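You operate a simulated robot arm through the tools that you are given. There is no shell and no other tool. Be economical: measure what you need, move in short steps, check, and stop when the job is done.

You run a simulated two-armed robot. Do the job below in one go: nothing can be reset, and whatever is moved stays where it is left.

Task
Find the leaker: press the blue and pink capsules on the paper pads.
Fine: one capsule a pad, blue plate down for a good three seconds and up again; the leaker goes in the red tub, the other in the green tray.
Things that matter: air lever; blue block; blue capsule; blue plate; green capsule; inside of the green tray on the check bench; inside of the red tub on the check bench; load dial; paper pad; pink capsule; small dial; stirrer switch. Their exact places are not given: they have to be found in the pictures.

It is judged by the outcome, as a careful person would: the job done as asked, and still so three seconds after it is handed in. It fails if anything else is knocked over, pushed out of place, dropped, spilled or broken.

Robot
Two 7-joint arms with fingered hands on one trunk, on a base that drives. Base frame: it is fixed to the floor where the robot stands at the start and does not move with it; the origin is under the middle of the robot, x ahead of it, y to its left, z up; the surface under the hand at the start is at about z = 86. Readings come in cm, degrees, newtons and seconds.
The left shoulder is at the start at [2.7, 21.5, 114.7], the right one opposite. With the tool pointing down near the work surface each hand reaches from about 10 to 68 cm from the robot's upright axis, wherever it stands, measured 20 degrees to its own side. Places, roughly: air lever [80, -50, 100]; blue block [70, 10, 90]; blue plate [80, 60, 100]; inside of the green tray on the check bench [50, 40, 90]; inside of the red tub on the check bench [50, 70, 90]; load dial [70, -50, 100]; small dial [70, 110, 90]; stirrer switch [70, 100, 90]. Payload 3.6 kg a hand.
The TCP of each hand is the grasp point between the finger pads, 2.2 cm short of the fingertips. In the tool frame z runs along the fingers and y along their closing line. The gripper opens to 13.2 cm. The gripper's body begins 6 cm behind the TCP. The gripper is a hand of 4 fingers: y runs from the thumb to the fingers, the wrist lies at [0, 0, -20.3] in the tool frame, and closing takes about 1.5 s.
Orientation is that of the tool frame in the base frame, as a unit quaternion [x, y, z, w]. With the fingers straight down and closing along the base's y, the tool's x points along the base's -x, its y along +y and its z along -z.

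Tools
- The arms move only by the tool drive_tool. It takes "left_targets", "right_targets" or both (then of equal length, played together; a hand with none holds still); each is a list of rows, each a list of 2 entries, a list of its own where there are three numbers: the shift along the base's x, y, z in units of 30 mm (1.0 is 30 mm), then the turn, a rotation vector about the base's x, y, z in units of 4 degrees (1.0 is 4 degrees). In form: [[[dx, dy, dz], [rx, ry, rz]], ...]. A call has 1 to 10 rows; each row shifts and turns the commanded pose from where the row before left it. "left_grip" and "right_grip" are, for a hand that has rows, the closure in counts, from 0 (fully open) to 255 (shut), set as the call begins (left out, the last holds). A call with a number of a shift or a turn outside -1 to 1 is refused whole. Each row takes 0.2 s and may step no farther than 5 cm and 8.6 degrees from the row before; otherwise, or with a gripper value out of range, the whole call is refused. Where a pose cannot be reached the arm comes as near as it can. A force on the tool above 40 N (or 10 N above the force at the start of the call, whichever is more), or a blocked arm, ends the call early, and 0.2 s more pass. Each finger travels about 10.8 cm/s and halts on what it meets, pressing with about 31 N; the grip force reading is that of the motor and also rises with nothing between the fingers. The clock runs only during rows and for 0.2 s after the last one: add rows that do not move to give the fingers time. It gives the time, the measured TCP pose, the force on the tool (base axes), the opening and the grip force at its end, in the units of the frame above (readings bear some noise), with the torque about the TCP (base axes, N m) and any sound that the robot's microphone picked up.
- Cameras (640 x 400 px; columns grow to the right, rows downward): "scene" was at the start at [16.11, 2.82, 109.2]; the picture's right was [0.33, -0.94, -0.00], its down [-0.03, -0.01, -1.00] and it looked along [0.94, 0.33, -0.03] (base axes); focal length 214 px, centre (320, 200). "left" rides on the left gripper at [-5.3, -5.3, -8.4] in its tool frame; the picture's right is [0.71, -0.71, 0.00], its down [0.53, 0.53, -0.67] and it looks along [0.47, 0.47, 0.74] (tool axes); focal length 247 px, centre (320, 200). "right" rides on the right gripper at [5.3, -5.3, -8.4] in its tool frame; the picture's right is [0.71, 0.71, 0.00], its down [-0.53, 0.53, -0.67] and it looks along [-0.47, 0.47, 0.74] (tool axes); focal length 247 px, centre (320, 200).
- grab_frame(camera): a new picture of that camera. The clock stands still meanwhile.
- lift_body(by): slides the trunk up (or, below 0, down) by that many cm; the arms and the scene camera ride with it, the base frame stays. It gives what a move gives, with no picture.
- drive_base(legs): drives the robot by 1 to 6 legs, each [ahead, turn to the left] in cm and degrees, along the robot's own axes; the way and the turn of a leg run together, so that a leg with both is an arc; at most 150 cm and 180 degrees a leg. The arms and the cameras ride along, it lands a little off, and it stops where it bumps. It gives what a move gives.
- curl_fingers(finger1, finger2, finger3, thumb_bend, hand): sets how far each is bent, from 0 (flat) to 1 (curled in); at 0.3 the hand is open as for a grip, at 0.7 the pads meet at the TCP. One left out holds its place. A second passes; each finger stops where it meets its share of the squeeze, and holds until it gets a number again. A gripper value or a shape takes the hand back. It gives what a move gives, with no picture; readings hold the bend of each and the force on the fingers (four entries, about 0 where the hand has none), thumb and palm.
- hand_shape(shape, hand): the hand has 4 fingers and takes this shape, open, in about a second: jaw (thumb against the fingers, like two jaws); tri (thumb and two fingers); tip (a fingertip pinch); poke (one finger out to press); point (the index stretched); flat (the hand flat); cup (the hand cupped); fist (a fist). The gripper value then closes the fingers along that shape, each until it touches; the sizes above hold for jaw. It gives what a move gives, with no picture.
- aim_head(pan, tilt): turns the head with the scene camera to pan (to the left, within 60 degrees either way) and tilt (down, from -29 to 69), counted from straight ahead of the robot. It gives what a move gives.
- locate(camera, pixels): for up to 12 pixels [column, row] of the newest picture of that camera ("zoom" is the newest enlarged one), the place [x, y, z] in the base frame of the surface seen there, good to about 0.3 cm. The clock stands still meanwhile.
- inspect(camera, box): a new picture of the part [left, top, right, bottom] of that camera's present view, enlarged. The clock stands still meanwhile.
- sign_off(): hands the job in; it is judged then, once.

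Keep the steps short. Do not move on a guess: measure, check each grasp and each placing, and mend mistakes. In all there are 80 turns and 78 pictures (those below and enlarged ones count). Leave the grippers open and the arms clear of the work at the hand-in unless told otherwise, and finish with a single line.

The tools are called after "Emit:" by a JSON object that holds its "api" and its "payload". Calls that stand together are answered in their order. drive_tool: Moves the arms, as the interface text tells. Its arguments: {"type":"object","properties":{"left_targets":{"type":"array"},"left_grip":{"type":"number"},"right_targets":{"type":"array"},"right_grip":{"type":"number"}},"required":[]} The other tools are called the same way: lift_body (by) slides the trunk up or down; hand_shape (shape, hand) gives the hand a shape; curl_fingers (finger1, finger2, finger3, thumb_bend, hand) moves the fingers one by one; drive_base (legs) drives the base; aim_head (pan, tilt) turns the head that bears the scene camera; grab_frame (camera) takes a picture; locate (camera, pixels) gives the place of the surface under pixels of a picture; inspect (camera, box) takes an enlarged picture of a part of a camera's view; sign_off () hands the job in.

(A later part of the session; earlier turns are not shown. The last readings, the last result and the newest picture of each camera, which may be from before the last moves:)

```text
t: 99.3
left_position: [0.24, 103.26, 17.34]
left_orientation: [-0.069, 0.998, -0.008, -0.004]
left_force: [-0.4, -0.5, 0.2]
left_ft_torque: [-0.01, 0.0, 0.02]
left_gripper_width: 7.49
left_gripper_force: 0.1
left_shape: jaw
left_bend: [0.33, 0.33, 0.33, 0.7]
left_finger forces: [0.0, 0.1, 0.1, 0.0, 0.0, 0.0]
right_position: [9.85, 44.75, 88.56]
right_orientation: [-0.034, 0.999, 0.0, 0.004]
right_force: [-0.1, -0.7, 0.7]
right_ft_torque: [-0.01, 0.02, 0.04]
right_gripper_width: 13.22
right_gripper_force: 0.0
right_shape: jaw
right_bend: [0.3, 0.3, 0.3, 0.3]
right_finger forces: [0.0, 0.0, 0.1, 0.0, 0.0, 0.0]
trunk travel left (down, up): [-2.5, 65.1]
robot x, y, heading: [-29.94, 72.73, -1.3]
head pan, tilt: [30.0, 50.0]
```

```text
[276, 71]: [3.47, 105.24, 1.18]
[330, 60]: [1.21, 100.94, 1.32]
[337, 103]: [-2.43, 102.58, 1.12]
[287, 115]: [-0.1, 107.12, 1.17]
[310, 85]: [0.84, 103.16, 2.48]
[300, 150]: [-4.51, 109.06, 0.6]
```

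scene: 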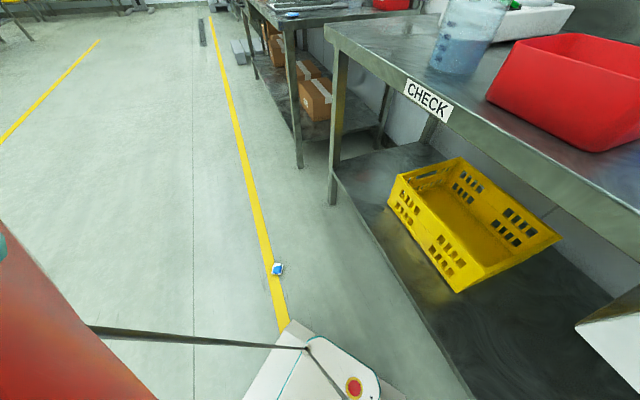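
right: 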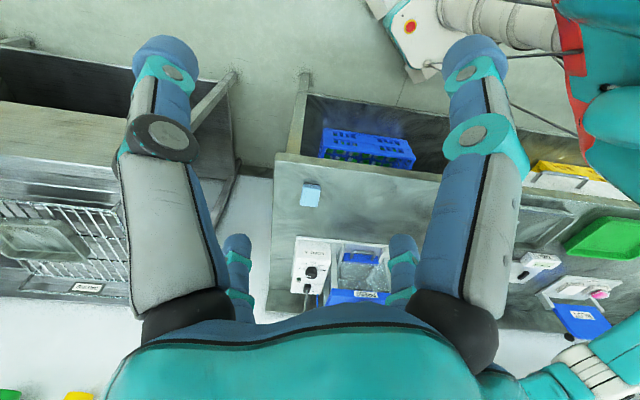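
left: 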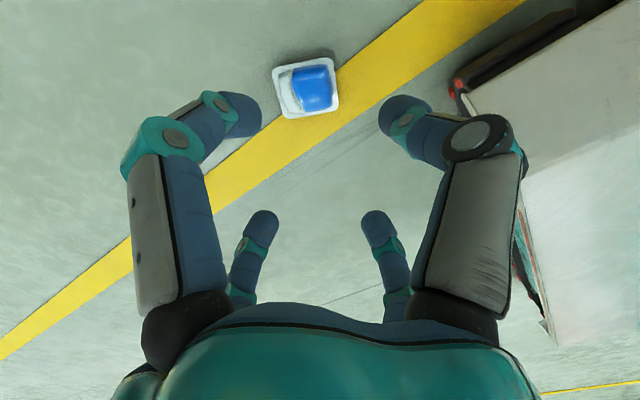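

Capsule centre (0.5, 104.0), turned −26°. Turn the hand to match and come down part way, then check.

Emit:
{"api": "drive_tool", "payload": {"left_targets": [[[0.02, 0.05, -0.3], [0, 0, -0.94]], [[0.02, 0.05, -0.3], [0, 0, -0.94]], [[0.02, 0.02, -0.3], [0, 0, -0.94]], [[0.02, 0.02, -0.3], [0, 0, -0.94]], [[0.02, 0.02, -0.3], [0, 0, -0.94]], [[0, 0.02, -0.3], [0, 0, -0.94]], [[0, 0.02, -0.3], [0, 0, -0.94]], [[0, 0.02, -0.3], [0, 0, -0.94]], [[0, 0.02, -0.3], [0, 0, -0.94]]], "left_grip": 112}}

Emit:
{"api": "grab_frame", "payload": {"camera": "left"}}

```text
t: 101.3
left_position: [0.52, 104.01, 9.15]
left_orientation: [0.226, 0.974, -0.006, -0.006]
left_force: [0.4, 0.3, 0.4]
left_ft_torque: [-0.03, 0.0, 0.0]
left_gripper_width: 7.44
left_gripper_force: 0.0
left_shape: jaw
left_bend: [0.33, 0.33, 0.33, 0.7]
left_finger forces: [0.1, 0.1, 0.1, 0.1, 0.1, 0.0]
right_position: [9.74, 44.69, 88.48]
right_orientation: [-0.034, 0.999, -0.001, 0.003]
right_force: [0.0, 0.5, 0.4]
right_ft_torque: [0.01, 0.01, -0.03]
right_gripper_width: 13.19
right_gripper_force: 0.1
right_shape: jaw
right_bend: [0.3, 0.3, 0.3, 0.3]
right_finger forces: [0.0, 0.0, 0.0, 0.0, 0.0, 0.1]
trunk travel left (down, up): [-2.5, 65.1]
robot x, y, heading: [-30.02, 72.7, -1.1]
head pan, tilt: [30.0, 50.0]
```

```text
29 pictures are left
```

left: 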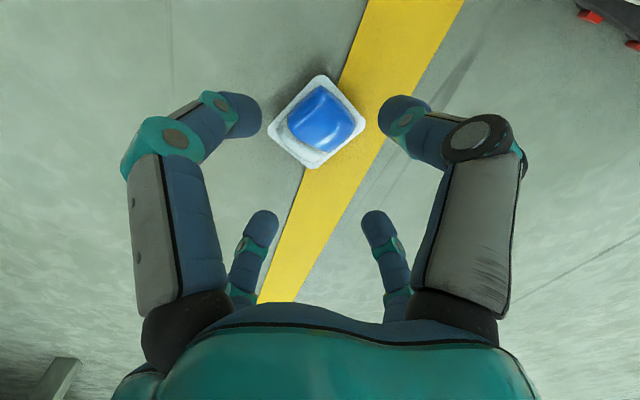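

Well aligned. Descend to TCP z≈2.5 (a little lower on the capsule than before for a firmer hold) and close.

Emit:
{"api": "drive_tool", "payload": {"left_targets": [[[0, 0, -0.8], [0, 0, 0]], [[0, 0, -0.8], [0, 0, 0]], [[0, 0, -0.4], [0, 0, 0]], [[0, 0, -0.2], [0, 0, 0]]]}}

Emit:
{"api": "drive_tool", "payload": {"left_targets": [[[0, 0, 0], [0, 0, 0]], [[0, 0, 0], [0, 0, 0]], [[0, 0, 0], [0, 0, 0]], [[0, 0, 0], [0, 0, 0]], [[0, 0, 0], [0, 0, 0]]], "left_grip": 175}}

Emit:
{"api": "inspect", "payload": {"camera": "left", "box": [220, 80, 420, 240]}}

```text
t: 102.3
left_position: [0.39, 104.09, 2.45]
left_orientation: [0.226, 0.974, -0.007, -0.007]
left_force: [1.0, -0.5, 0.1]
left_ft_torque: [0.04, 0.0, -0.02]
left_gripper_width: 7.46
left_gripper_force: 0.0
left_shape: jaw
left_bend: [0.33, 0.33, 0.33, 0.7]
left_finger forces: [0.1, 0.0, 0.1, 0.0, 0.1, 0.0]
right_position: [9.81, 44.8, 88.47]
right_orientation: [-0.034, 0.999, -0.001, 0.002]
right_force: [0.3, 0.0, 0.7]
right_ft_torque: [0.0, 0.0, 0.01]
right_gripper_width: 13.22
right_gripper_force: 0.1
right_shape: jaw
right_bend: [0.3, 0.3, 0.3, 0.3]
right_finger forces: [0.0, 0.1, 0.0, 0.1, 0.0, 0.0]
trunk travel left (down, up): [-2.5, 65.1]
robot x, y, heading: [-29.6, 72.77, -0.9]
head pan, tilt: [30.0, 50.0]
```

```text
t: 103.5
left_position: [0.41, 103.89, 2.6]
left_orientation: [0.225, 0.974, -0.005, -0.006]
left_force: [-0.6, -0.7, 0.1]
left_ft_torque: [0.03, 0.0, -0.02]
left_gripper_width: 4.11
left_gripper_force: 30.4
left_shape: jaw
left_bend: [0.79, 0.79, 0.79, 0.7]
left_finger forces: [27.0, 26.9, 27.9, 0.0, 28.7, 0.0]
right_position: [9.84, 44.63, 88.53]
right_orientation: [-0.035, 0.999, 0.0, 0.004]
right_force: [0.6, 0.0, -0.1]
right_ft_torque: [0.02, -0.01, 0.04]
right_gripper_width: 13.19
right_gripper_force: 0.0
right_shape: jaw
right_bend: [0.3, 0.3, 0.3, 0.3]
right_finger forces: [0.1, 0.1, 0.1, 0.1, 0.0, 0.1]
trunk travel left (down, up): [-2.5, 65.1]
robot x, y, heading: [-29.72, 72.67, -1.2]
head pan, tilt: [30.0, 50.0]
```

```text
2.50 times, centred on (320, 160) of left
```

zoom: 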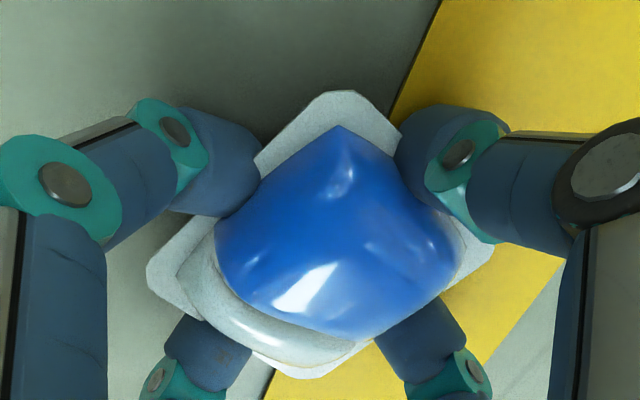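

Firm grip. Raise hand and trunk.

Emit:
{"api": "drive_tool", "payload": {"left_targets": [[[0, 0, 0.6], [0, 0, 0]], [[0, 0, 0.8], [0, 0, 0]], [[0, 0, 0.8], [0, 0, 0]], [[0, 0, 0.8], [0, 0, 0]], [[0, 0, 0.8], [0, 0, 0]], [[0, 0, 0.8], [0, 0, 0]], [[0, 0, 0.8], [0, 0, 0]], [[0, 0, 0.8], [0, 0, 0]], [[0, 0, 0.8], [0, 0, 0]], [[0, 0, 0.8], [0, 0, 0]]]}}

Emit:
{"api": "lift_body", "payload": {"by": 40}}

Emit:
{"api": "drive_tool", "payload": {"left_targets": [[[0, -0.3, 0.9], [0, 0, 0]], [[0, -0.3, 0.9], [0, 0, 0]], [[0, -0.3, 0.9], [0, 0, 0]], [[0, -0.3, 0.9], [0, 0, 0]], [[0, -0.3, 0.9], [0, 0, 0]], [[0, -0.3, 0.9], [0, 0, 0]], [[0, -0.3, 0.9], [0, 0, 0]], [[0, -0.3, 0.9], [0, 0, 0]], [[0, -0.3, 0.9], [0, 0, 0]], [[0, -0.3, 0.9], [0, 0, 0]]]}}

```text
t: 105.7
left_position: [0.48, 103.97, 25.99]
left_orientation: [0.225, 0.974, -0.005, -0.005]
left_force: [0.0, -0.1, -0.8]
left_ft_torque: [-0.03, -0.02, 0.01]
left_gripper_width: 4.09
left_gripper_force: 31.1
left_shape: jaw
left_bend: [0.79, 0.79, 0.79, 0.7]
left_finger forces: [27.2, 27.1, 28.0, 0.1, 28.8, 0.1]
right_position: [9.77, 44.78, 88.45]
right_orientation: [-0.035, 0.999, -0.002, 0.003]
right_force: [0.1, -0.1, 0.2]
right_ft_torque: [0.01, -0.03, -0.03]
right_gripper_width: 13.19
right_gripper_force: 0.0
right_shape: jaw
right_bend: [0.3, 0.3, 0.3, 0.3]
right_finger forces: [0.0, 0.0, 0.1, 0.0, 0.1, 0.1]
trunk travel left (down, up): [-2.5, 65.1]
robot x, y, heading: [-29.91, 72.44, -1.0]
head pan, tilt: [30.0, 50.0]
```

```text
t: 109.5
left_position: [0.49, 103.97, 66.03]
left_orientation: [0.225, 0.974, -0.006, -0.007]
left_force: [0.8, -0.3, -0.6]
left_ft_torque: [-0.03, 0.01, -0.01]
left_gripper_width: 4.08
left_gripper_force: 31.3
left_shape: jaw
left_bend: [0.79, 0.79, 0.79, 0.7]
left_finger forces: [27.1, 26.9, 27.9, 0.0, 28.8, 0.0]
right_position: [9.81, 44.75, 128.44]
right_orientation: [-0.034, 0.999, -0.001, 0.004]
right_force: [0.0, -0.3, -0.4]
right_ft_torque: [0.02, -0.02, 0.01]
right_gripper_width: 13.22
right_gripper_force: 0.1
right_shape: jaw
right_bend: [0.3, 0.3, 0.3, 0.3]
right_finger forces: [0.1, 0.0, 0.1, 0.0, 0.0, 0.0]
trunk travel left (down, up): [-42.5, 25.1]
robot x, y, heading: [-29.56, 72.62, -0.9]
head pan, tilt: [30.0, 50.0]
```

```text
t: 111.7
left_position: [0.62, 94.85, 93.15]
left_orientation: [0.225, 0.974, -0.006, -0.006]
left_force: [-0.8, 0.6, -0.3]
left_ft_torque: [-0.02, 0.01, -0.01]
left_gripper_width: 4.07
left_gripper_force: 30.8
left_shape: jaw
left_bend: [0.79, 0.8, 0.79, 0.7]
left_finger forces: [27.1, 27.2, 27.9, 0.1, 29.1, 0.1]
right_position: [9.84, 44.51, 128.64]
right_orientation: [-0.035, 0.999, 0.0, 0.004]
right_force: [0.2, -0.1, 0.4]
right_ft_torque: [0.01, 0.03, 0.01]
right_gripper_width: 13.17
right_gripper_force: 0.0
right_shape: jaw
right_bend: [0.3, 0.3, 0.3, 0.3]
right_finger forces: [0.0, 0.0, 0.1, 0.0, 0.0, 0.0]
trunk travel left (down, up): [-42.5, 25.1]
robot x, y, heading: [-29.88, 72.81, -1.0]
head pan, tilt: [30.0, 50.0]
```

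Emit:
{"api": "drive_tool", "payload": {"left_targets": [[[0.3, 0, 0.9], [0, 0, 0]], [[0.3, 0, 0.9], [0, 0, 0]], [[0.3, 0, 0.9], [0, 0, 0]], [[0.3, 0, 0.9], [0, 0, 0]], [[0.3, 0, 0.9], [0, 0, 0]], [[0.3, 0, 0.9], [0, 0, 0]], [[0.3, 0, 0.9], [0, 0, 0]], [[0.3, 0, 0.9], [0, 0, 0]]]}}

Emit:
{"api": "drive_base", "payload": {"legs": [[0, -22], [0, -22], [44, 0]]}}

```text
t: 113.5
left_position: [7.69, 94.94, 114.55]
left_orientation: [0.225, 0.974, -0.005, -0.007]
left_force: [0.4, -0.7, -0.7]
left_ft_torque: [-0.03, -0.02, 0.02]
left_gripper_width: 4.1
left_gripper_force: 31.1
left_shape: jaw
left_bend: [0.79, 0.8, 0.79, 0.7]
left_finger forces: [27.1, 27.2, 27.7, 0.1, 29.1, 0.1]
right_position: [9.79, 44.62, 128.5]
right_orientation: [-0.035, 0.999, -0.001, 0.003]
right_force: [-0.2, -0.1, 0.6]
right_ft_torque: [0.0, -0.03, -0.02]
right_gripper_width: 13.23
right_gripper_force: 0.0
right_shape: jaw
right_bend: [0.3, 0.3, 0.3, 0.3]
right_finger forces: [0.1, 0.0, 0.0, 0.0, 0.1, 0.0]
trunk travel left (down, up): [-42.5, 25.1]
robot x, y, heading: [-29.73, 72.75, -0.7]
head pan, tilt: [30.0, 50.0]
```

```text
t: 118.5
left_position: [43.26, 31.96, 114.6]
left_orientation: [0.573, 0.82, -0.003, -0.009]
left_force: [0.0, -0.5, 0.2]
left_ft_torque: [0.02, 0.0, 0.02]
left_gripper_width: 4.09
left_gripper_force: 31.0
left_shape: jaw
left_bend: [0.79, 0.8, 0.79, 0.7]
left_finger forces: [27.2, 27.0, 27.5, 0.0, 28.7, 0.1]
right_position: [10.16, -5.96, 128.53]
right_orientation: [0.34, 0.94, -0.001, 0.003]
right_force: [-0.7, -0.8, 0.6]
right_ft_torque: [-0.02, 0.0, 0.01]
right_gripper_width: 13.21
right_gripper_force: 0.2
right_shape: jaw
right_bend: [0.3, 0.3, 0.3, 0.3]
right_finger forces: [0.1, 0.0, 0.0, 0.0, 0.0, 0.0]
trunk travel left (down, up): [-42.5, 25.1]
robot x, y, heading: [2.21, 42.37, -44.8]
head pan, tilt: [30.0, 50.0]
```

Emit:
{"api": "drive_base", "payload": {"legs": [[0, 22], [0, 21], [10.5, 0]]}}

Emit:
{"api": "aim_head", "payload": {"pan": 18, "tilt": 20}}

Emit:
{"api": "grab_frame", "payload": {"camera": "scene"}}

```text
t: 122.0
left_position: [50.34, 62.68, 114.52]
left_orientation: [0.236, 0.972, -0.007, -0.007]
left_force: [0.9, 0.5, 0.3]
left_ft_torque: [-0.02, 0.04, 0.02]
left_gripper_width: 4.07
left_gripper_force: 31.3
left_shape: jaw
left_bend: [0.79, 0.8, 0.79, 0.7]
left_finger forces: [27.1, 26.8, 27.6, 0.0, 28.4, 0.0]
right_position: [51.55, 12.5, 128.48]
right_orientation: [-0.024, 1.0, -0.001, 0.002]
right_force: [1.1, 0.7, -1.1]
right_ft_torque: [-0.03, 0.04, -0.03]
right_gripper_width: 13.2
right_gripper_force: 0.1
right_shape: jaw
right_bend: [0.3, 0.3, 0.3, 0.3]
right_finger forces: [0.0, 0.0, 0.1, 0.1, 0.0, 0.1]
trunk travel left (down, up): [-42.5, 25.1]
robot x, y, heading: [12.12, 39.93, -2.5]
head pan, tilt: [30.0, 50.0]
```

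```text
t: 123.0
left_position: [50.2, 62.52, 114.55]
left_orientation: [0.237, 0.971, -0.007, -0.007]
left_force: [0.1, 0.2, -0.4]
left_ft_torque: [-0.03, 0.04, 0.02]
left_gripper_width: 4.05
left_gripper_force: 31.3
left_shape: jaw
left_bend: [0.79, 0.8, 0.79, 0.7]
left_finger forces: [27.0, 27.0, 27.5, 0.0, 28.5, 0.0]
right_position: [51.26, 12.33, 128.65]
right_orientation: [-0.025, 1.0, -0.002, 0.002]
right_force: [0.0, 0.3, -0.1]
right_ft_torque: [0.0, -0.03, 0.0]
right_gripper_width: 13.22
right_gripper_force: 0.1
right_shape: jaw
right_bend: [0.3, 0.3, 0.3, 0.3]
right_finger forces: [0.1, 0.0, 0.0, 0.0, 0.0, 0.0]
trunk travel left (down, up): [-42.5, 25.1]
robot x, y, heading: [12.14, 39.92, -2.4]
head pan, tilt: [18.0, 20.0]
```

```text
27 pictures are left
```

scene: 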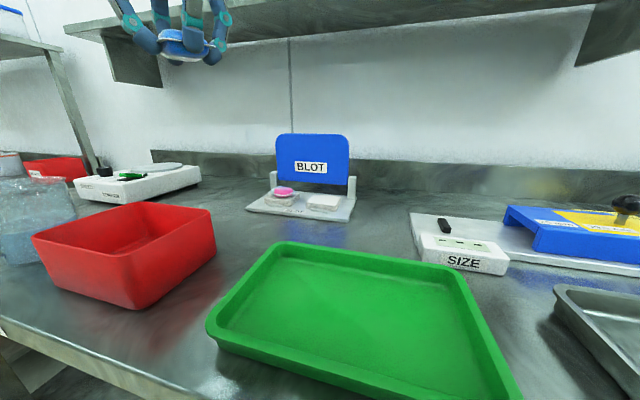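

Blue still firmly held, pink still on its pad. Move over the right pad (75.3, 53.9) with the hand at −15°.

Emit:
{"api": "drive_tool", "payload": {"left_targets": [[[0.93, -0.32, -0.3], [0, 0, 0.345]], [[0.93, -0.32, -0.4], [0, 0, 0.345]], [[0.93, -0.32, -0.4], [0, 0, 0.345]], [[0.93, -0.32, -0.4], [0, 0, 0.345]], [[0.93, -0.32, -0.5], [0, 0, 0.345]], [[0.93, -0.32, -0.6], [0, 0, 0.345]], [[0.93, -0.32, -0.8], [0, 0, 0.345]], [[0.93, -0.32, -0.8], [0, 0, 0.345]], [[0.93, -0.32, -0.8], [0, 0, 0.345]], [[0, 0, -0.4], [0, 0, 0]]]}}

Emit:
{"api": "grab_frame", "payload": {"camera": "left"}}

```text
t: 125.2
left_position: [75.32, 53.77, 98.52]
left_orientation: [0.13, 0.992, -0.007, -0.006]
left_force: [0.4, 0.1, -0.8]
left_ft_torque: [-0.04, 0.02, 0.0]
left_gripper_width: 4.06
left_gripper_force: 31.1
left_shape: jaw
left_bend: [0.79, 0.8, 0.79, 0.7]
left_finger forces: [27.0, 26.7, 27.5, 0.0, 28.4, 0.0]
right_position: [51.18, 12.38, 128.61]
right_orientation: [-0.024, 1.0, -0.001, 0.002]
right_force: [-0.3, 0.2, 0.4]
right_ft_torque: [-0.05, -0.05, 0.0]
right_gripper_width: 13.21
right_gripper_force: 0.0
right_shape: jaw
right_bend: [0.3, 0.3, 0.3, 0.3]
right_finger forces: [0.0, 0.0, 0.0, 0.0, 0.0, 0.1]
trunk travel left (down, up): [-42.5, 25.1]
robot x, y, heading: [11.89, 39.91, -2.6]
head pan, tilt: [18.0, 20.0]
```

```text
26 pictures are left
```

left: 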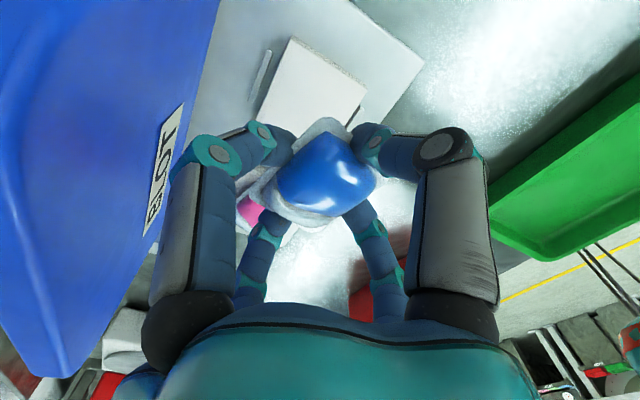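

Pad directly below. Lower to about 91.0.

Emit:
{"api": "drive_tool", "payload": {"left_targets": [[[0, 0.03, -0.9], [0, 0, 0]], [[0, 0, -0.8], [0, 0, 0]], [[0, 0, -0.5], [0, 0, 0]], [[0, 0, -0.2], [0, 0, 0]], [[0, 0, -0.08], [0, 0, 0]]]}}

Emit:
{"api": "inspect", "payload": {"camera": "scene", "box": [230, 100, 390, 230]}}

```text
t: 126.4
left_position: [75.21, 54.1, 91.08]
left_orientation: [0.129, 0.992, -0.007, -0.006]
left_force: [0.0, -0.1, 0.1]
left_ft_torque: [-0.02, 0.02, 0.02]
left_gripper_width: 4.08
left_gripper_force: 31.3
left_shape: jaw
left_bend: [0.79, 0.8, 0.79, 0.7]
left_finger forces: [26.9, 26.9, 27.5, 0.1, 28.5, 0.0]
right_position: [51.08, 12.18, 128.52]
right_orientation: [-0.024, 1.0, -0.001, 0.003]
right_force: [0.5, -0.3, -0.3]
right_ft_torque: [0.02, 0.01, -0.02]
right_gripper_width: 13.2
right_gripper_force: 0.0
right_shape: jaw
right_bend: [0.3, 0.3, 0.3, 0.3]
right_finger forces: [0.1, 0.0, 0.0, 0.0, 0.0, 0.0]
trunk travel left (down, up): [-42.5, 25.1]
robot x, y, heading: [12.03, 39.95, -2.4]
head pan, tilt: [18.0, 20.0]
```

```text
3.08 times, centred on (310, 165) of scene
```

zoom: 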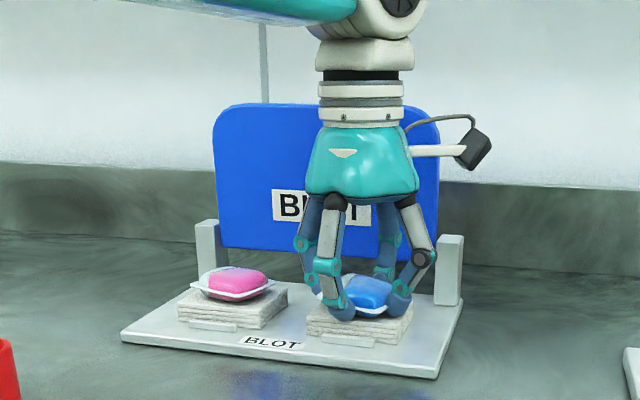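

Emit:
{"api": "drive_tool", "payload": {"left_targets": [[[0, 0, -0.05], [0, 0, 0]], [[0, 0, -0.05], [0, 0, 0]], [[0, 0, -0.03], [0, 0, 0]]]}}

Emit:
{"api": "drive_tool", "payload": {"left_targets": [[[0, 0, 0], [0, 0, 0]], [[0, 0, 0], [0, 0, 0]], [[0, 0, 0], [0, 0, 0]], [[0, 0, 0], [0, 0, 0]]], "left_grip": 118}}

Emit:
{"api": "drive_tool", "payload": {"left_targets": [[[0, 0, 0.5], [0, 0, 0]], [[0, 0, 1], [0, 0, 0]], [[0, 0, 1], [0, 0, 0]], [[-0.3, 0, 1], [0, 0, 0]], [[-0.6, 0, 1], [0, 0, 0]], [[-0.6, 0, 1], [0, 0, 0]]]}}

Emit:
{"api": "inspect", "payload": {"camera": "scene", "box": [230, 120, 390, 230]}}

```text
t: 127.2
left_position: [75.18, 53.97, 90.71]
left_orientation: [0.128, 0.992, -0.007, -0.004]
left_force: [0.8, 0.0, 8.6]
left_ft_torque: [0.05, 0.02, 0.03]
left_gripper_width: 4.05
left_gripper_force: 30.9
left_shape: jaw
left_bend: [0.79, 0.8, 0.79, 0.7]
left_finger forces: [30.0, 30.0, 26.3, 0.0, 26.1, 0.0]
right_position: [51.15, 12.32, 128.58]
right_orientation: [-0.024, 1.0, 0.0, 0.003]
right_force: [0.0, 0.4, 0.2]
right_ft_torque: [0.0, 0.01, 0.02]
right_gripper_width: 13.18
right_gripper_force: 0.1
right_shape: jaw
right_bend: [0.3, 0.3, 0.3, 0.3]
right_finger forces: [0.0, 0.1, 0.0, 0.1, 0.0, 0.0]
trunk travel left (down, up): [-42.5, 25.1]
robot x, y, heading: [12.43, 39.58, -2.5]
head pan, tilt: [18.0, 20.0]
```

```text
t: 128.2
left_position: [75.24, 53.92, 90.84]
left_orientation: [0.129, 0.992, -0.006, -0.005]
left_force: [-2.7, -2.3, 11.5]
left_ft_torque: [0.1, -0.24, -0.04]
left_gripper_width: 6.78
left_gripper_force: 0.0
left_shape: jaw
left_bend: [0.37, 0.37, 0.35, 0.7]
left_finger forces: [5.7, 6.2, 0.1, 0.0, 0.0, 0.1]
right_position: [51.14, 12.18, 128.55]
right_orientation: [-0.024, 1.0, -0.001, 0.004]
right_force: [0.2, 0.4, 0.0]
right_ft_torque: [-0.01, 0.01, -0.01]
right_gripper_width: 13.19
right_gripper_force: 0.0
right_shape: jaw
right_bend: [0.3, 0.3, 0.3, 0.3]
right_finger forces: [0.0, 0.0, 0.0, 0.0, 0.0, 0.0]
trunk travel left (down, up): [-42.5, 25.1]
robot x, y, heading: [12.31, 39.31, -2.4]
head pan, tilt: [18.0, 20.0]
```

```text
t: 129.6
left_position: [70.67, 53.79, 107.34]
left_orientation: [0.128, 0.992, -0.007, -0.006]
left_force: [-0.3, -0.4, 0.6]
left_ft_torque: [-0.01, -0.04, 0.04]
left_gripper_width: 7.06
left_gripper_force: 0.1
left_shape: jaw
left_bend: [0.35, 0.35, 0.35, 0.7]
left_finger forces: [0.0, 0.1, 0.1, 0.0, 0.0, 0.0]
right_position: [51.06, 12.25, 128.6]
right_orientation: [-0.025, 1.0, -0.001, 0.004]
right_force: [-0.6, 1.0, 0.7]
right_ft_torque: [-0.04, -0.01, -0.02]
right_gripper_width: 13.2
right_gripper_force: 0.0
right_shape: jaw
right_bend: [0.3, 0.3, 0.3, 0.3]
right_finger forces: [0.1, 0.1, 0.1, 0.1, 0.0, 0.1]
trunk travel left (down, up): [-42.5, 25.1]
robot x, y, heading: [12.43, 39.79, -2.5]
head pan, tilt: [18.0, 20.0]
```

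```text
3.64 times, centred on (310, 175) of scene
```

zoom: 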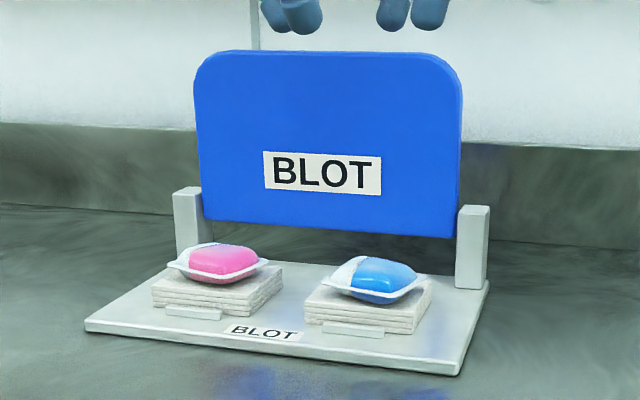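

Emit:
{"api": "locate", "payload": {"camera": "zoom", "pixels": [[323, 288], [355, 260], [377, 304], [426, 282], [383, 270], [168, 265], [212, 281], [267, 263], [220, 243], [330, 55], [430, 290], [335, 310]]}}

```text
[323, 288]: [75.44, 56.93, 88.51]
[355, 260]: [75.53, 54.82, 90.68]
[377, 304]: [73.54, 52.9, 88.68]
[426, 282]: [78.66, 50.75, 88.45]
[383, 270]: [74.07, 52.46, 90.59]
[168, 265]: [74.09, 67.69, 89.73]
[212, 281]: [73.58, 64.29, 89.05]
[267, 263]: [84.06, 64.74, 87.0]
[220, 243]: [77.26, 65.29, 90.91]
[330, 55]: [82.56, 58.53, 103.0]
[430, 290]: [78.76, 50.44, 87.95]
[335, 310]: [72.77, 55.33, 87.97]
```

Both capsules sit on their pads. To tip the plate, I'll hook the forward finger of the open hand behind its top edge (z≈103, x≈84): raise, straighten yaw, tilt 10° forward, and go above it.

Emit:
{"api": "drive_tool", "payload": {"left_targets": [[[0, 0.1, 1], [0, 0, 0.75]], [[0.3, 0.45, 0.8], [0, -0.5, 0.75]], [[0.7, 0.45, 0], [0, -0.5, 0.75]], [[0.7, 0.4, 0], [0, -0.5, 0.75]], [[0.6, 0.35, 0], [0, -0.5, 0.75]], [[0.4, 0, 0], [0, -0.5, 0]]], "left_grip": 0}}

Emit:
{"api": "aim_head", "payload": {"pan": 18, "tilt": 5}}

Emit:
{"api": "grab_frame", "payload": {"camera": "scene"}}

```text
t: 131.0
left_position: [78.81, 59.1, 112.42]
left_orientation: [-0.001, 0.997, 0.0, 0.083]
left_force: [0.4, -0.6, 0.5]
left_ft_torque: [0.02, -0.02, 0.02]
left_gripper_width: 13.16
left_gripper_force: 0.2
left_shape: jaw
left_bend: [0.3, 0.3, 0.3, 0.3]
left_finger forces: [0.1, 0.0, 0.1, 0.0, 0.1, 0.0]
right_position: [51.24, 12.27, 128.63]
right_orientation: [-0.024, 1.0, -0.001, 0.003]
right_force: [-0.3, 0.0, 0.1]
right_ft_torque: [0.04, -0.01, -0.04]
right_gripper_width: 13.23
right_gripper_force: 0.1
right_shape: jaw
right_bend: [0.3, 0.3, 0.3, 0.3]
right_finger forces: [0.0, 0.1, 0.0, 0.0, 0.1, 0.0]
trunk travel left (down, up): [-42.5, 25.1]
robot x, y, heading: [12.02, 39.62, -2.3]
head pan, tilt: [18.0, 20.0]
```

```text
t: 131.7
left_position: [78.77, 58.97, 112.41]
left_orientation: [-0.001, 0.997, -0.001, 0.082]
left_force: [0.2, 0.3, -0.6]
left_ft_torque: [0.01, -0.02, 0.03]
left_gripper_width: 13.21
left_gripper_force: 0.1
left_shape: jaw
left_bend: [0.3, 0.3, 0.3, 0.3]
left_finger forces: [0.0, 0.0, 0.1, 0.0, 0.0, 0.0]
right_position: [51.17, 12.17, 128.45]
right_orientation: [-0.024, 1.0, 0.0, 0.003]
right_force: [-0.2, -0.9, 0.8]
right_ft_torque: [0.05, 0.01, 0.02]
right_gripper_width: 13.2
right_gripper_force: 0.0
right_shape: jaw
right_bend: [0.3, 0.3, 0.3, 0.3]
right_finger forces: [0.1, 0.1, 0.1, 0.0, 0.1, 0.0]
trunk travel left (down, up): [-42.5, 25.1]
robot x, y, heading: [12.29, 39.8, -2.1]
head pan, tilt: [18.0, 5.0]
```

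```text
23 pictures are left
```

scene: 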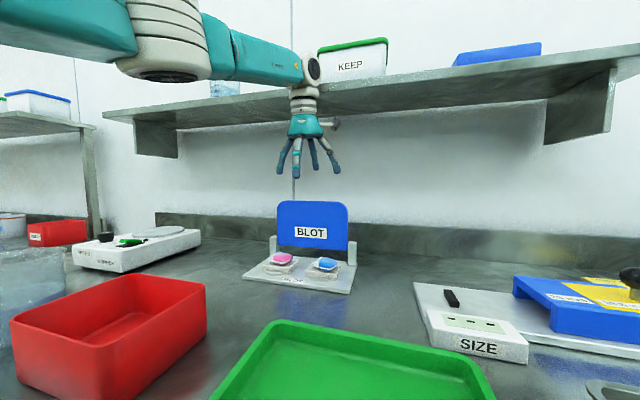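

Emit:
{"api": "inspect", "payload": {"camera": "scene", "box": [260, 85, 360, 205]}}

Emit:
{"api": "locate", "payload": {"camera": "scene", "pixels": [[281, 170], [296, 174], [315, 166], [336, 170], [313, 202], [311, 205]]}}

```text
3.33 times, centred on (310, 145) of scene
```

zoom: 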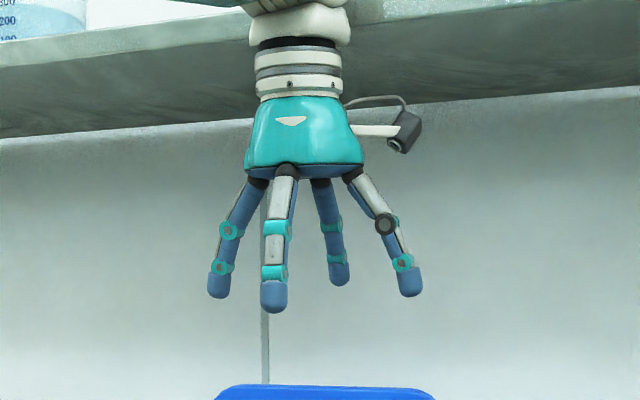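

```text
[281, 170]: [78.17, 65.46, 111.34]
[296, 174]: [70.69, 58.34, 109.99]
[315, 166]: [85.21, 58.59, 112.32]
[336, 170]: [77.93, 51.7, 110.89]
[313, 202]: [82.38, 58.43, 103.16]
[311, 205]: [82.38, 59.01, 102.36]
```

The back fingertip is at x≥85.2, behind the plate (front face 82.4). Lower 11 cm straight down with 0.5 cm more forward.

Emit:
{"api": "drive_tool", "payload": {"left_targets": [[[0.17, 0, 0], [0, 0, 0]], [[0, 0, -0.8], [0, 0, 0]], [[0, 0, -0.8], [0, 0, 0]], [[0, 0, -0.8], [0, 0, 0]], [[0, 0, -0.7], [0, 0, 0]], [[0, 0, -0.6], [0, 0, 0]]]}}

Emit:
{"api": "inspect", "payload": {"camera": "scene", "box": [240, 100, 380, 300]}}

```text
t: 133.1
left_position: [78.85, 59.22, 101.19]
left_orientation: [-0.001, 0.997, 0.0, 0.082]
left_force: [0.7, 1.3, 0.8]
left_ft_torque: [0.0, 0.02, -0.03]
left_gripper_width: 13.19
left_gripper_force: 0.1
left_shape: jaw
left_bend: [0.3, 0.3, 0.3, 0.3]
left_finger forces: [0.0, 0.0, 0.0, 0.1, 0.0, 0.0]
left hand out of reach, approached as far as the arm can: row 1
right_position: [51.29, 12.3, 128.38]
right_orientation: [-0.024, 1.0, -0.001, 0.003]
right_force: [-0.1, 0.9, -0.4]
right_ft_torque: [-0.01, -0.05, 0.0]
right_gripper_width: 13.21
right_gripper_force: 0.2
right_shape: jaw
right_bend: [0.3, 0.3, 0.3, 0.3]
right_finger forces: [0.0, 0.0, 0.0, 0.0, 0.1, 0.0]
trunk travel left (down, up): [-42.5, 25.1]
robot x, y, heading: [12.1, 39.39, -2.6]
head pan, tilt: [18.0, 5.0]
```

```text
2.00 times, centred on (310, 200) of scene
```

zoom: 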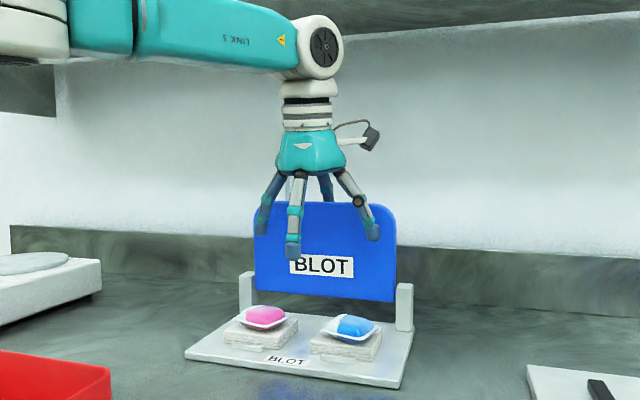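

The finger is behind the plate. Pull gently 4 cm toward the robot.

Emit:
{"api": "drive_tool", "payload": {"left_targets": [[[-0.3, 0, 0], [0, 0, 0]], [[-0.3, 0, 0], [0, 0, 0]], [[-0.3, 0, 0], [0, 0, 0]], [[-0.3, 0, 0], [0, 0, 0]], [[-0.2, 0, -0.05], [0, 0, 0]]]}}

Emit:
{"api": "inspect", "payload": {"camera": "scene", "box": [240, 100, 380, 300]}}

```text
t: 134.3
left_position: [74.87, 59.24, 101.23]
left_orientation: [-0.002, 0.997, 0.001, 0.082]
left_force: [-0.6, 0.3, -0.2]
left_ft_torque: [0.0, 0.02, 0.01]
left_gripper_width: 13.19
left_gripper_force: 0.1
left_shape: jaw
left_bend: [0.3, 0.3, 0.3, 0.3]
left_finger forces: [0.0, 0.0, 0.1, 0.0, 0.1, 0.0]
right_position: [51.21, 12.3, 128.57]
right_orientation: [-0.025, 1.0, -0.001, 0.003]
right_force: [0.6, -0.2, 0.5]
right_ft_torque: [0.01, 0.02, 0.02]
right_gripper_width: 13.2
right_gripper_force: 0.0
right_shape: jaw
right_bend: [0.3, 0.3, 0.3, 0.3]
right_finger forces: [0.1, 0.0, 0.0, 0.0, 0.0, 0.0]
trunk travel left (down, up): [-42.5, 25.1]
robot x, y, heading: [12.29, 39.8, -2.3]
head pan, tilt: [18.0, 5.0]
```

```text
2.00 times, centred on (310, 200) of scene
```

zoom: 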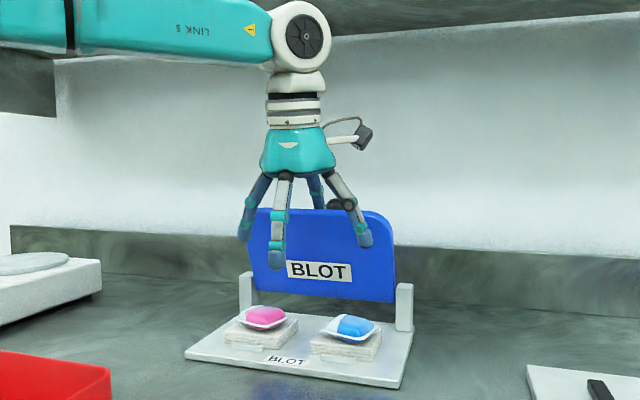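

The plate follows. Continue along the arc.

Emit:
{"api": "drive_tool", "payload": {"left_targets": [[[-0.3, 0, -0.1], [0, 0, 0]], [[-0.3, 0, -0.1], [0, 0, 0]], [[-0.3, 0, -0.15], [0, 0, 0]], [[-0.3, 0, -0.2], [0, 0, 0]]]}}

Emit:
{"api": "inspect", "payload": {"camera": "scene", "box": [240, 100, 380, 300]}}

```text
t: 135.3
left_position: [71.2, 59.25, 99.62]
left_orientation: [-0.001, 0.997, 0.0, 0.081]
left_force: [-0.9, -0.4, -1.3]
left_ft_torque: [-0.01, -0.04, 0.0]
left_gripper_width: 13.18
left_gripper_force: 0.1
left_shape: jaw
left_bend: [0.32, 0.3, 0.3, 0.3]
left_finger forces: [2.4, 0.0, 0.0, 0.1, 0.0, 0.0]
right_position: [51.29, 12.3, 128.48]
right_orientation: [-0.024, 1.0, -0.001, 0.002]
right_force: [0.7, 0.5, -0.4]
right_ft_torque: [-0.02, 0.01, 0.0]
right_gripper_width: 13.19
right_gripper_force: 0.0
right_shape: jaw
right_bend: [0.3, 0.3, 0.3, 0.3]
right_finger forces: [0.0, 0.0, 0.0, 0.1, 0.0, 0.0]
trunk travel left (down, up): [-42.5, 25.1]
robot x, y, heading: [12.2, 39.77, -2.4]
head pan, tilt: [18.0, 5.0]
```

```text
2.00 times, centred on (310, 200) of scene
```

zoom: 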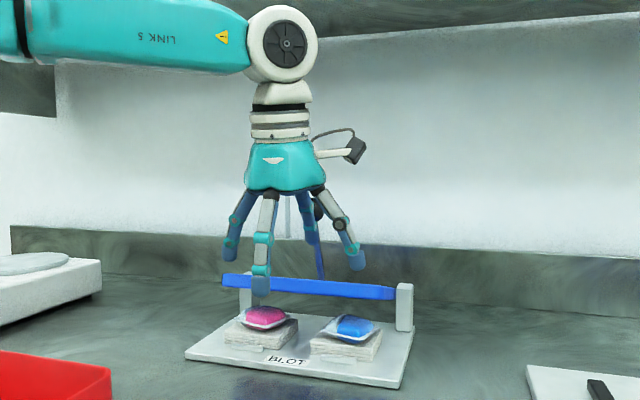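

The plate is most of the way down and stays. I raise the hand, straighten and close it to press the plate from above.

Emit:
{"api": "drive_tool", "payload": {"left_targets": [[[0, 0, 0.8], [0, 0, 0]], [[0, 0, 0.8], [0, 0.5, 0]], [[0, 0, 0.3], [0, 0.5, 0]], [[0.3, 0, 0], [0, 0.5, 0]], [[0.3, 0, 0], [0, 0.5, 0]], [[0.3, 0, 0], [0, 0.5, 0]], [[0, 0, 0], [0, 0, 0]], [[0, 0, 0], [0, 0, 0]]], "left_grip": 255}}

Emit:
{"api": "inspect", "payload": {"camera": "scene", "box": [240, 120, 380, 300]}}

```text
t: 137.1
left_position: [73.89, 59.32, 105.17]
left_orientation: [-0.001, 1.0, 0.0, -0.006]
left_force: [0.9, 0.2, 0.5]
left_ft_torque: [0.0, 0.01, 0.0]
left_gripper_width: 0.01
left_gripper_force: 30.9
left_shape: jaw
left_bend: [0.81, 0.7, 0.7, 0.7]
left_finger forces: [0.0, 0.1, 0.1, 0.0, 0.0, 0.0]
right_position: [51.26, 12.19, 128.6]
right_orientation: [-0.025, 1.0, -0.001, 0.002]
right_force: [0.1, 0.6, 0.2]
right_ft_torque: [0.0, 0.04, 0.01]
right_gripper_width: 13.23
right_gripper_force: 0.0
right_shape: jaw
right_bend: [0.3, 0.3, 0.3, 0.3]
right_finger forces: [0.0, 0.1, 0.0, 0.0, 0.1, 0.0]
trunk travel left (down, up): [-42.5, 25.1]
robot x, y, heading: [11.99, 39.75, -2.1]
head pan, tilt: [18.0, 5.0]
```

```text
2.22 times, centred on (310, 210) of scene
```

zoom: 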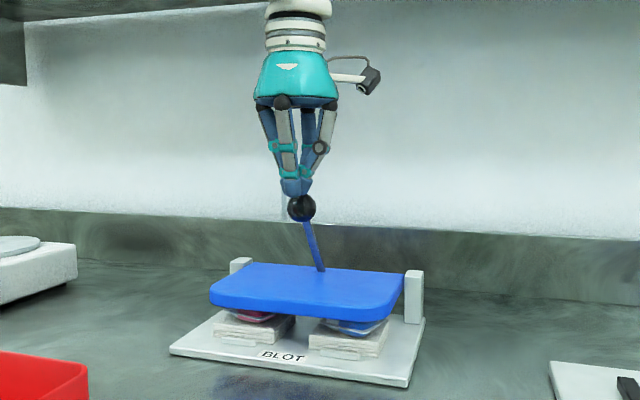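

The plate lies down on the capsules, and it has a lever with a black knob standing up. I measure plate and knob.

Emit:
{"api": "locate", "payload": {"camera": "zoom", "pixels": [[302, 206], [313, 245], [320, 268], [300, 305], [225, 285], [390, 300], [300, 275], [297, 188], [250, 268], [390, 278]]}}

```text
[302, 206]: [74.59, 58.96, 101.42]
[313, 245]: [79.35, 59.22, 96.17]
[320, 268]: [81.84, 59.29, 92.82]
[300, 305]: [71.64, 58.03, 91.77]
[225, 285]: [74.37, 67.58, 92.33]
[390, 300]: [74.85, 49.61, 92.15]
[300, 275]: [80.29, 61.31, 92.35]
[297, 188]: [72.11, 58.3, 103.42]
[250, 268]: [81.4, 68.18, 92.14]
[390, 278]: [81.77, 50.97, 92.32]
```

Plate is flat down (top z 92.2), knob at (75.6, 59, 101.4). I press lightly on the knob, hold over 3 s, then lift off, back away and tilt the hand forward to come at the plate's front edge from below.

Emit:
{"api": "drive_tool", "payload": {"left_targets": [[[0.55, 0, 0], [0, 0, 0]], [[0, 0, -0.13], [0, 0, 0]], [[0, 0, -0.06], [0, 0, 0]], [[0, 0, 0], [0, 0, 0]], [[0, 0, 0], [0, 0, 0]], [[0, 0, 0], [0, 0, 0]], [[0, 0, 0], [0, 0, 0]], [[0, 0, 0], [0, 0, 0]], [[0, 0, 0], [0, 0, 0]], [[0, 0, 0], [0, 0, 0]]]}}

Emit:
{"api": "drive_tool", "payload": {"left_targets": [[[0, 0, 0], [0, 0, 0]], [[0, 0, 0], [0, 0, 0]], [[0, 0, 0], [0, 0, 0]], [[0, 0, 0], [0, 0, 0]], [[0, 0, 0], [0, 0, 0]], [[0, 0, 0], [0, 0, 0]], [[0, 0, 0], [0, 0, 0]], [[0, 0, 0.5], [0, 0, 0]], [[-0.5, 0, 0.8], [0, 0, 0]], [[-1, 0, 0.3], [0, 0, 0]]]}}

Emit:
{"api": "drive_tool", "payload": {"left_targets": [[[-1, 0, 0], [0, -1, 0]], [[-1, 0, 0], [0, -1, 0]], [[-0.5, 0, 0], [0, -1, 0]], [[0, 0, 0], [0, -1, 0]], [[0, 0, 0], [0, -1, 0]], [[0, 0, 0], [0, -1, 0]], [[0, 0, 0], [0, -1, 0]], [[0, 0, -0.5], [0, -1, 0]], [[0, 0, -0.5], [0, -1, 0]], [[0, 0, -0.5], [0, -1, 0]]]}}

Emit:
{"api": "drive_tool", "payload": {"left_targets": [[[0, 0, -0.5], [0, -1, 0]], [[0, 0, -0.5], [0, -1, 0]], [[0, 0, -0.5], [0, -1, 0]], [[0, 0, -0.5], [0, -1, 0]], [[0, 0, 0], [0, -1, 0]]]}}

Emit:
{"api": "grab_frame", "payload": {"camera": "scene"}}

```text
t: 139.3
left_position: [75.27, 59.35, 104.99]
left_orientation: [-0.001, 1.0, 0.0, -0.004]
left_force: [-5.4, 4.6, 22.1]
left_ft_torque: [0.27, 0.08, -0.01]
left_gripper_width: 0.01
left_gripper_force: 30.6
left_shape: jaw
left_bend: [0.81, 0.7, 0.7, 0.7]
left_finger forces: [0.0, 66.7, 0.0, 0.0, 0.0, 0.1]
right_position: [50.89, 12.37, 128.71]
right_orientation: [-0.025, 1.0, -0.001, 0.004]
right_force: [0.2, -0.4, -0.1]
right_ft_torque: [-0.01, 0.0, -0.02]
right_gripper_width: 13.25
right_gripper_force: 0.0
right_shape: jaw
right_bend: [0.3, 0.3, 0.3, 0.3]
right_finger forces: [0.1, 0.0, 0.2, 0.0, 0.0, 0.0]
trunk travel left (down, up): [-42.5, 25.1]
robot x, y, heading: [12.14, 39.54, -2.4]
head pan, tilt: [18.0, 5.0]
```

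```text
t: 141.5
left_position: [71.05, 59.35, 109.21]
left_orientation: [-0.001, 1.0, 0.0, -0.007]
left_force: [0.3, -0.1, 0.4]
left_ft_torque: [0.02, 0.0, -0.02]
left_gripper_width: 0.0
left_gripper_force: 31.1
left_shape: jaw
left_bend: [0.81, 0.7, 0.7, 0.7]
left_finger forces: [0.0, 0.0, 0.0, 0.1, 0.0, 0.0]
right_position: [51.25, 12.2, 128.54]
right_orientation: [-0.025, 1.0, -0.002, 0.003]
right_force: [-1.4, 0.4, 0.7]
right_ft_torque: [0.0, 0.03, 0.0]
right_gripper_width: 13.17
right_gripper_force: 0.0
right_shape: jaw
right_bend: [0.3, 0.3, 0.3, 0.3]
right_finger forces: [0.0, 0.1, 0.0, 0.0, 0.0, 0.0]
trunk travel left (down, up): [-42.5, 25.1]
robot x, y, heading: [12.31, 39.5, -2.2]
head pan, tilt: [18.0, 5.0]
```

```text
t: 143.7
left_position: [63.66, 59.39, 104.97]
left_orientation: [-0.002, 0.941, 0.0, 0.338]
left_force: [-0.5, 0.4, 0.2]
left_ft_torque: [-0.01, -0.02, 0.02]
left_gripper_width: 0.0
left_gripper_force: 31.4
left_shape: jaw
left_bend: [0.81, 0.7, 0.7, 0.7]
left_finger forces: [0.0, 0.1, 0.0, 0.0, 0.0, 0.0]
right_position: [51.23, 12.26, 128.6]
right_orientation: [-0.024, 1.0, 0.0, 0.003]
right_force: [-0.1, 0.5, 0.1]
right_ft_torque: [0.01, -0.01, 0.0]
right_gripper_width: 13.2
right_gripper_force: 0.1
right_shape: jaw
right_bend: [0.3, 0.3, 0.3, 0.3]
right_finger forces: [0.0, 0.0, 0.0, 0.0, 0.0, 0.0]
trunk travel left (down, up): [-42.5, 25.1]
robot x, y, heading: [12.45, 39.9, -2.3]
head pan, tilt: [18.0, 5.0]
```

```text
t: 144.9
left_position: [63.51, 59.16, 98.98]
left_orientation: [0.0, 0.868, -0.001, 0.496]
left_force: [-1.3, -0.2, 1.2]
left_ft_torque: [0.01, 0.01, 0.03]
left_gripper_width: 0.03
left_gripper_force: 30.5
left_shape: jaw
left_bend: [0.81, 0.7, 0.7, 0.7]
left_finger forces: [0.0, 0.0, 0.0, 0.1, 0.0, 0.1]
right_position: [51.27, 12.29, 128.52]
right_orientation: [-0.024, 1.0, 0.0, 0.002]
right_force: [0.3, 0.0, -0.8]
right_ft_torque: [-0.01, 0.0, -0.01]
right_gripper_width: 13.2
right_gripper_force: 0.0
right_shape: jaw
right_bend: [0.3, 0.3, 0.3, 0.3]
right_finger forces: [0.1, 0.0, 0.2, 0.1, 0.0, 0.1]
trunk travel left (down, up): [-42.5, 25.1]
robot x, y, heading: [12.02, 39.58, -2.4]
head pan, tilt: [18.0, 5.0]
```

```text
17 pictures are left
```

scene: 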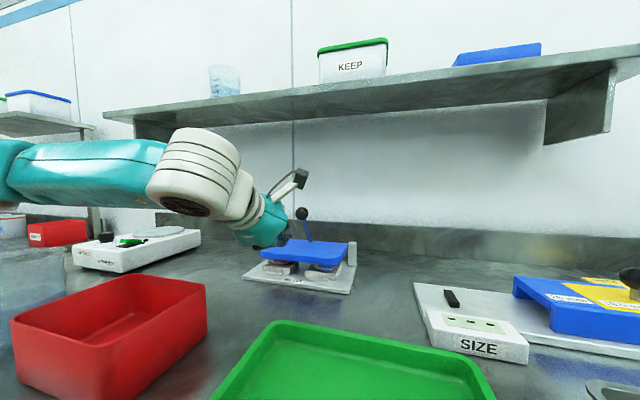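

Pressed with about 22 N for 3 s; plate still down. To avoid the red tub rim I yaw the hand 16° and lower it in front of the plate edge, then slide the tip under the edge between the pads.

Emit:
{"api": "drive_tool", "payload": {"left_targets": [[[0.2, 0, 0], [0, 0, 1]], [[0.2, 0, 0], [0, 0, 1]], [[0.2, 0, 0], [0, 0.7, 1]], [[0.07, -0.1, -0.4], [0, 0.7, 1]], [[0, 0, -0.7], [0, 0.6, 0]], [[0, 0, -0.7], [0, 0, 0]], [[0, 0, -0.6], [0, 0, 0]], [[0, 0, -0.4], [0, 0, 0]]]}}

Emit:
{"api": "drive_tool", "payload": {"left_targets": [[[0.4, 0, 0], [0, 0, 0]], [[0.4, 0, 0], [0, 0, 0]], [[0.4, 0, 0], [0, 0, 0]], [[0.4, 0, 0], [0, 0, 0]], [[0.4, 0, 0], [0, 0, 0]]]}}

Emit:
{"api": "inspect", "payload": {"camera": "scene", "box": [220, 170, 380, 300]}}

```text
t: 146.7
left_position: [65.43, 58.85, 90.59]
left_orientation: [-0.118, 0.893, 0.073, 0.428]
left_force: [0.2, 0.2, 0.5]
left_ft_torque: [0.05, -0.01, 0.01]
left_gripper_width: 0.0
left_gripper_force: 30.7
left_shape: jaw
left_bend: [0.81, 0.7, 0.7, 0.7]
left_finger forces: [0.1, 0.0, 0.1, 0.0, 0.1, 0.0]
right_position: [51.23, 12.38, 128.54]
right_orientation: [-0.025, 1.0, 0.0, 0.003]
right_force: [-0.1, 0.0, -1.2]
right_ft_torque: [-0.03, 0.0, 0.0]
right_gripper_width: 13.2
right_gripper_force: 0.1
right_shape: jaw
right_bend: [0.3, 0.3, 0.3, 0.3]
right_finger forces: [0.0, 0.0, 0.1, 0.1, 0.0, 0.0]
trunk travel left (down, up): [-42.5, 25.1]
robot x, y, heading: [12.14, 39.56, -2.1]
head pan, tilt: [18.0, 5.0]
```

```text
t: 147.9
left_position: [69.67, 58.96, 90.58]
left_orientation: [-0.118, 0.894, 0.076, 0.425]
left_force: [-40.8, 5.9, 13.0]
left_ft_torque: [-0.09, -1.0, 0.28]
left_gripper_width: 0.0
left_gripper_force: 31.0
left_shape: jaw
left_bend: [0.83, 0.7, 0.7, 0.7]
left_finger forces: [40.5, 0.0, 0.1, 0.0, 0.0, 0.0]
right_position: [50.67, 12.31, 128.95]
right_orientation: [-0.024, 1.0, -0.001, 0.006]
right_force: [0.4, -0.2, -0.3]
right_ft_torque: [0.0, 0.03, 0.0]
right_gripper_width: 13.2
right_gripper_force: 0.0
right_shape: jaw
right_bend: [0.3, 0.3, 0.3, 0.3]
right_finger forces: [0.1, 0.1, 0.0, 0.0, 0.0, 0.0]
trunk travel left (down, up): [-42.5, 25.1]
robot x, y, heading: [12.49, 39.7, -2.7]
head pan, tilt: [18.0, 5.0]
stopped in row 5 (left hand): the force on the tool passed its limit at 51 N (the readings are from after the stop); the commanded pose is now the measured one
```

```text
3.08 times, centred on (300, 235) of scene
```

zoom: 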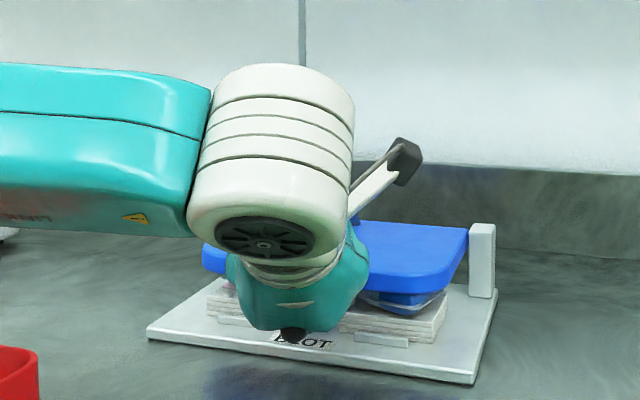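

The tip met the edge (51 N stop). I ease back 3 mm, then raise with a slight forward wedge to catch the edge from below, and look.

Emit:
{"api": "drive_tool", "payload": {"left_targets": [[[-0.15, 0, -0.05], [0, 0, 0]], [[0.08, 0, 0.15], [0, 0, 0]], [[0.08, 0, 0.2], [0, 0, 0]], [[0.08, 0, 0.25], [0, 0, 0]], [[0.08, 0, 0.3], [0, 0, 0]], [[0.06, 0, 0.3], [0, 0, 0]]]}}

Emit:
{"api": "inspect", "payload": {"camera": "scene", "box": [220, 170, 380, 300]}}

```text
t: 149.3
left_position: [70.5, 59.06, 94.21]
left_orientation: [-0.119, 0.893, 0.074, 0.428]
left_force: [-42.2, 5.5, 10.4]
left_ft_torque: [0.07, -0.48, 0.16]
left_gripper_width: 0.0
left_gripper_force: 30.7
left_shape: jaw
left_bend: [0.85, 0.7, 0.7, 0.69]
left_finger forces: [66.4, 0.0, 0.0, 0.1, 0.0, 0.1]
right_position: [50.43, 12.29, 128.87]
right_orientation: [-0.026, 1.0, -0.002, 0.006]
right_force: [-0.5, 0.0, -0.2]
right_ft_torque: [0.02, 0.03, 0.02]
right_gripper_width: 13.22
right_gripper_force: 0.2
right_shape: jaw
right_bend: [0.3, 0.3, 0.3, 0.3]
right_finger forces: [0.0, 0.1, 0.0, 0.0, 0.0, 0.1]
trunk travel left (down, up): [-42.5, 25.1]
robot x, y, heading: [12.47, 39.95, -2.5]
head pan, tilt: [18.0, 5.0]
```

```text
3.08 times, centred on (300, 235) of scene
```

zoom: 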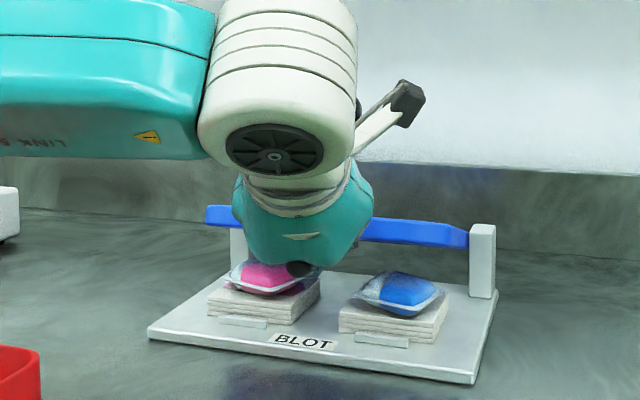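

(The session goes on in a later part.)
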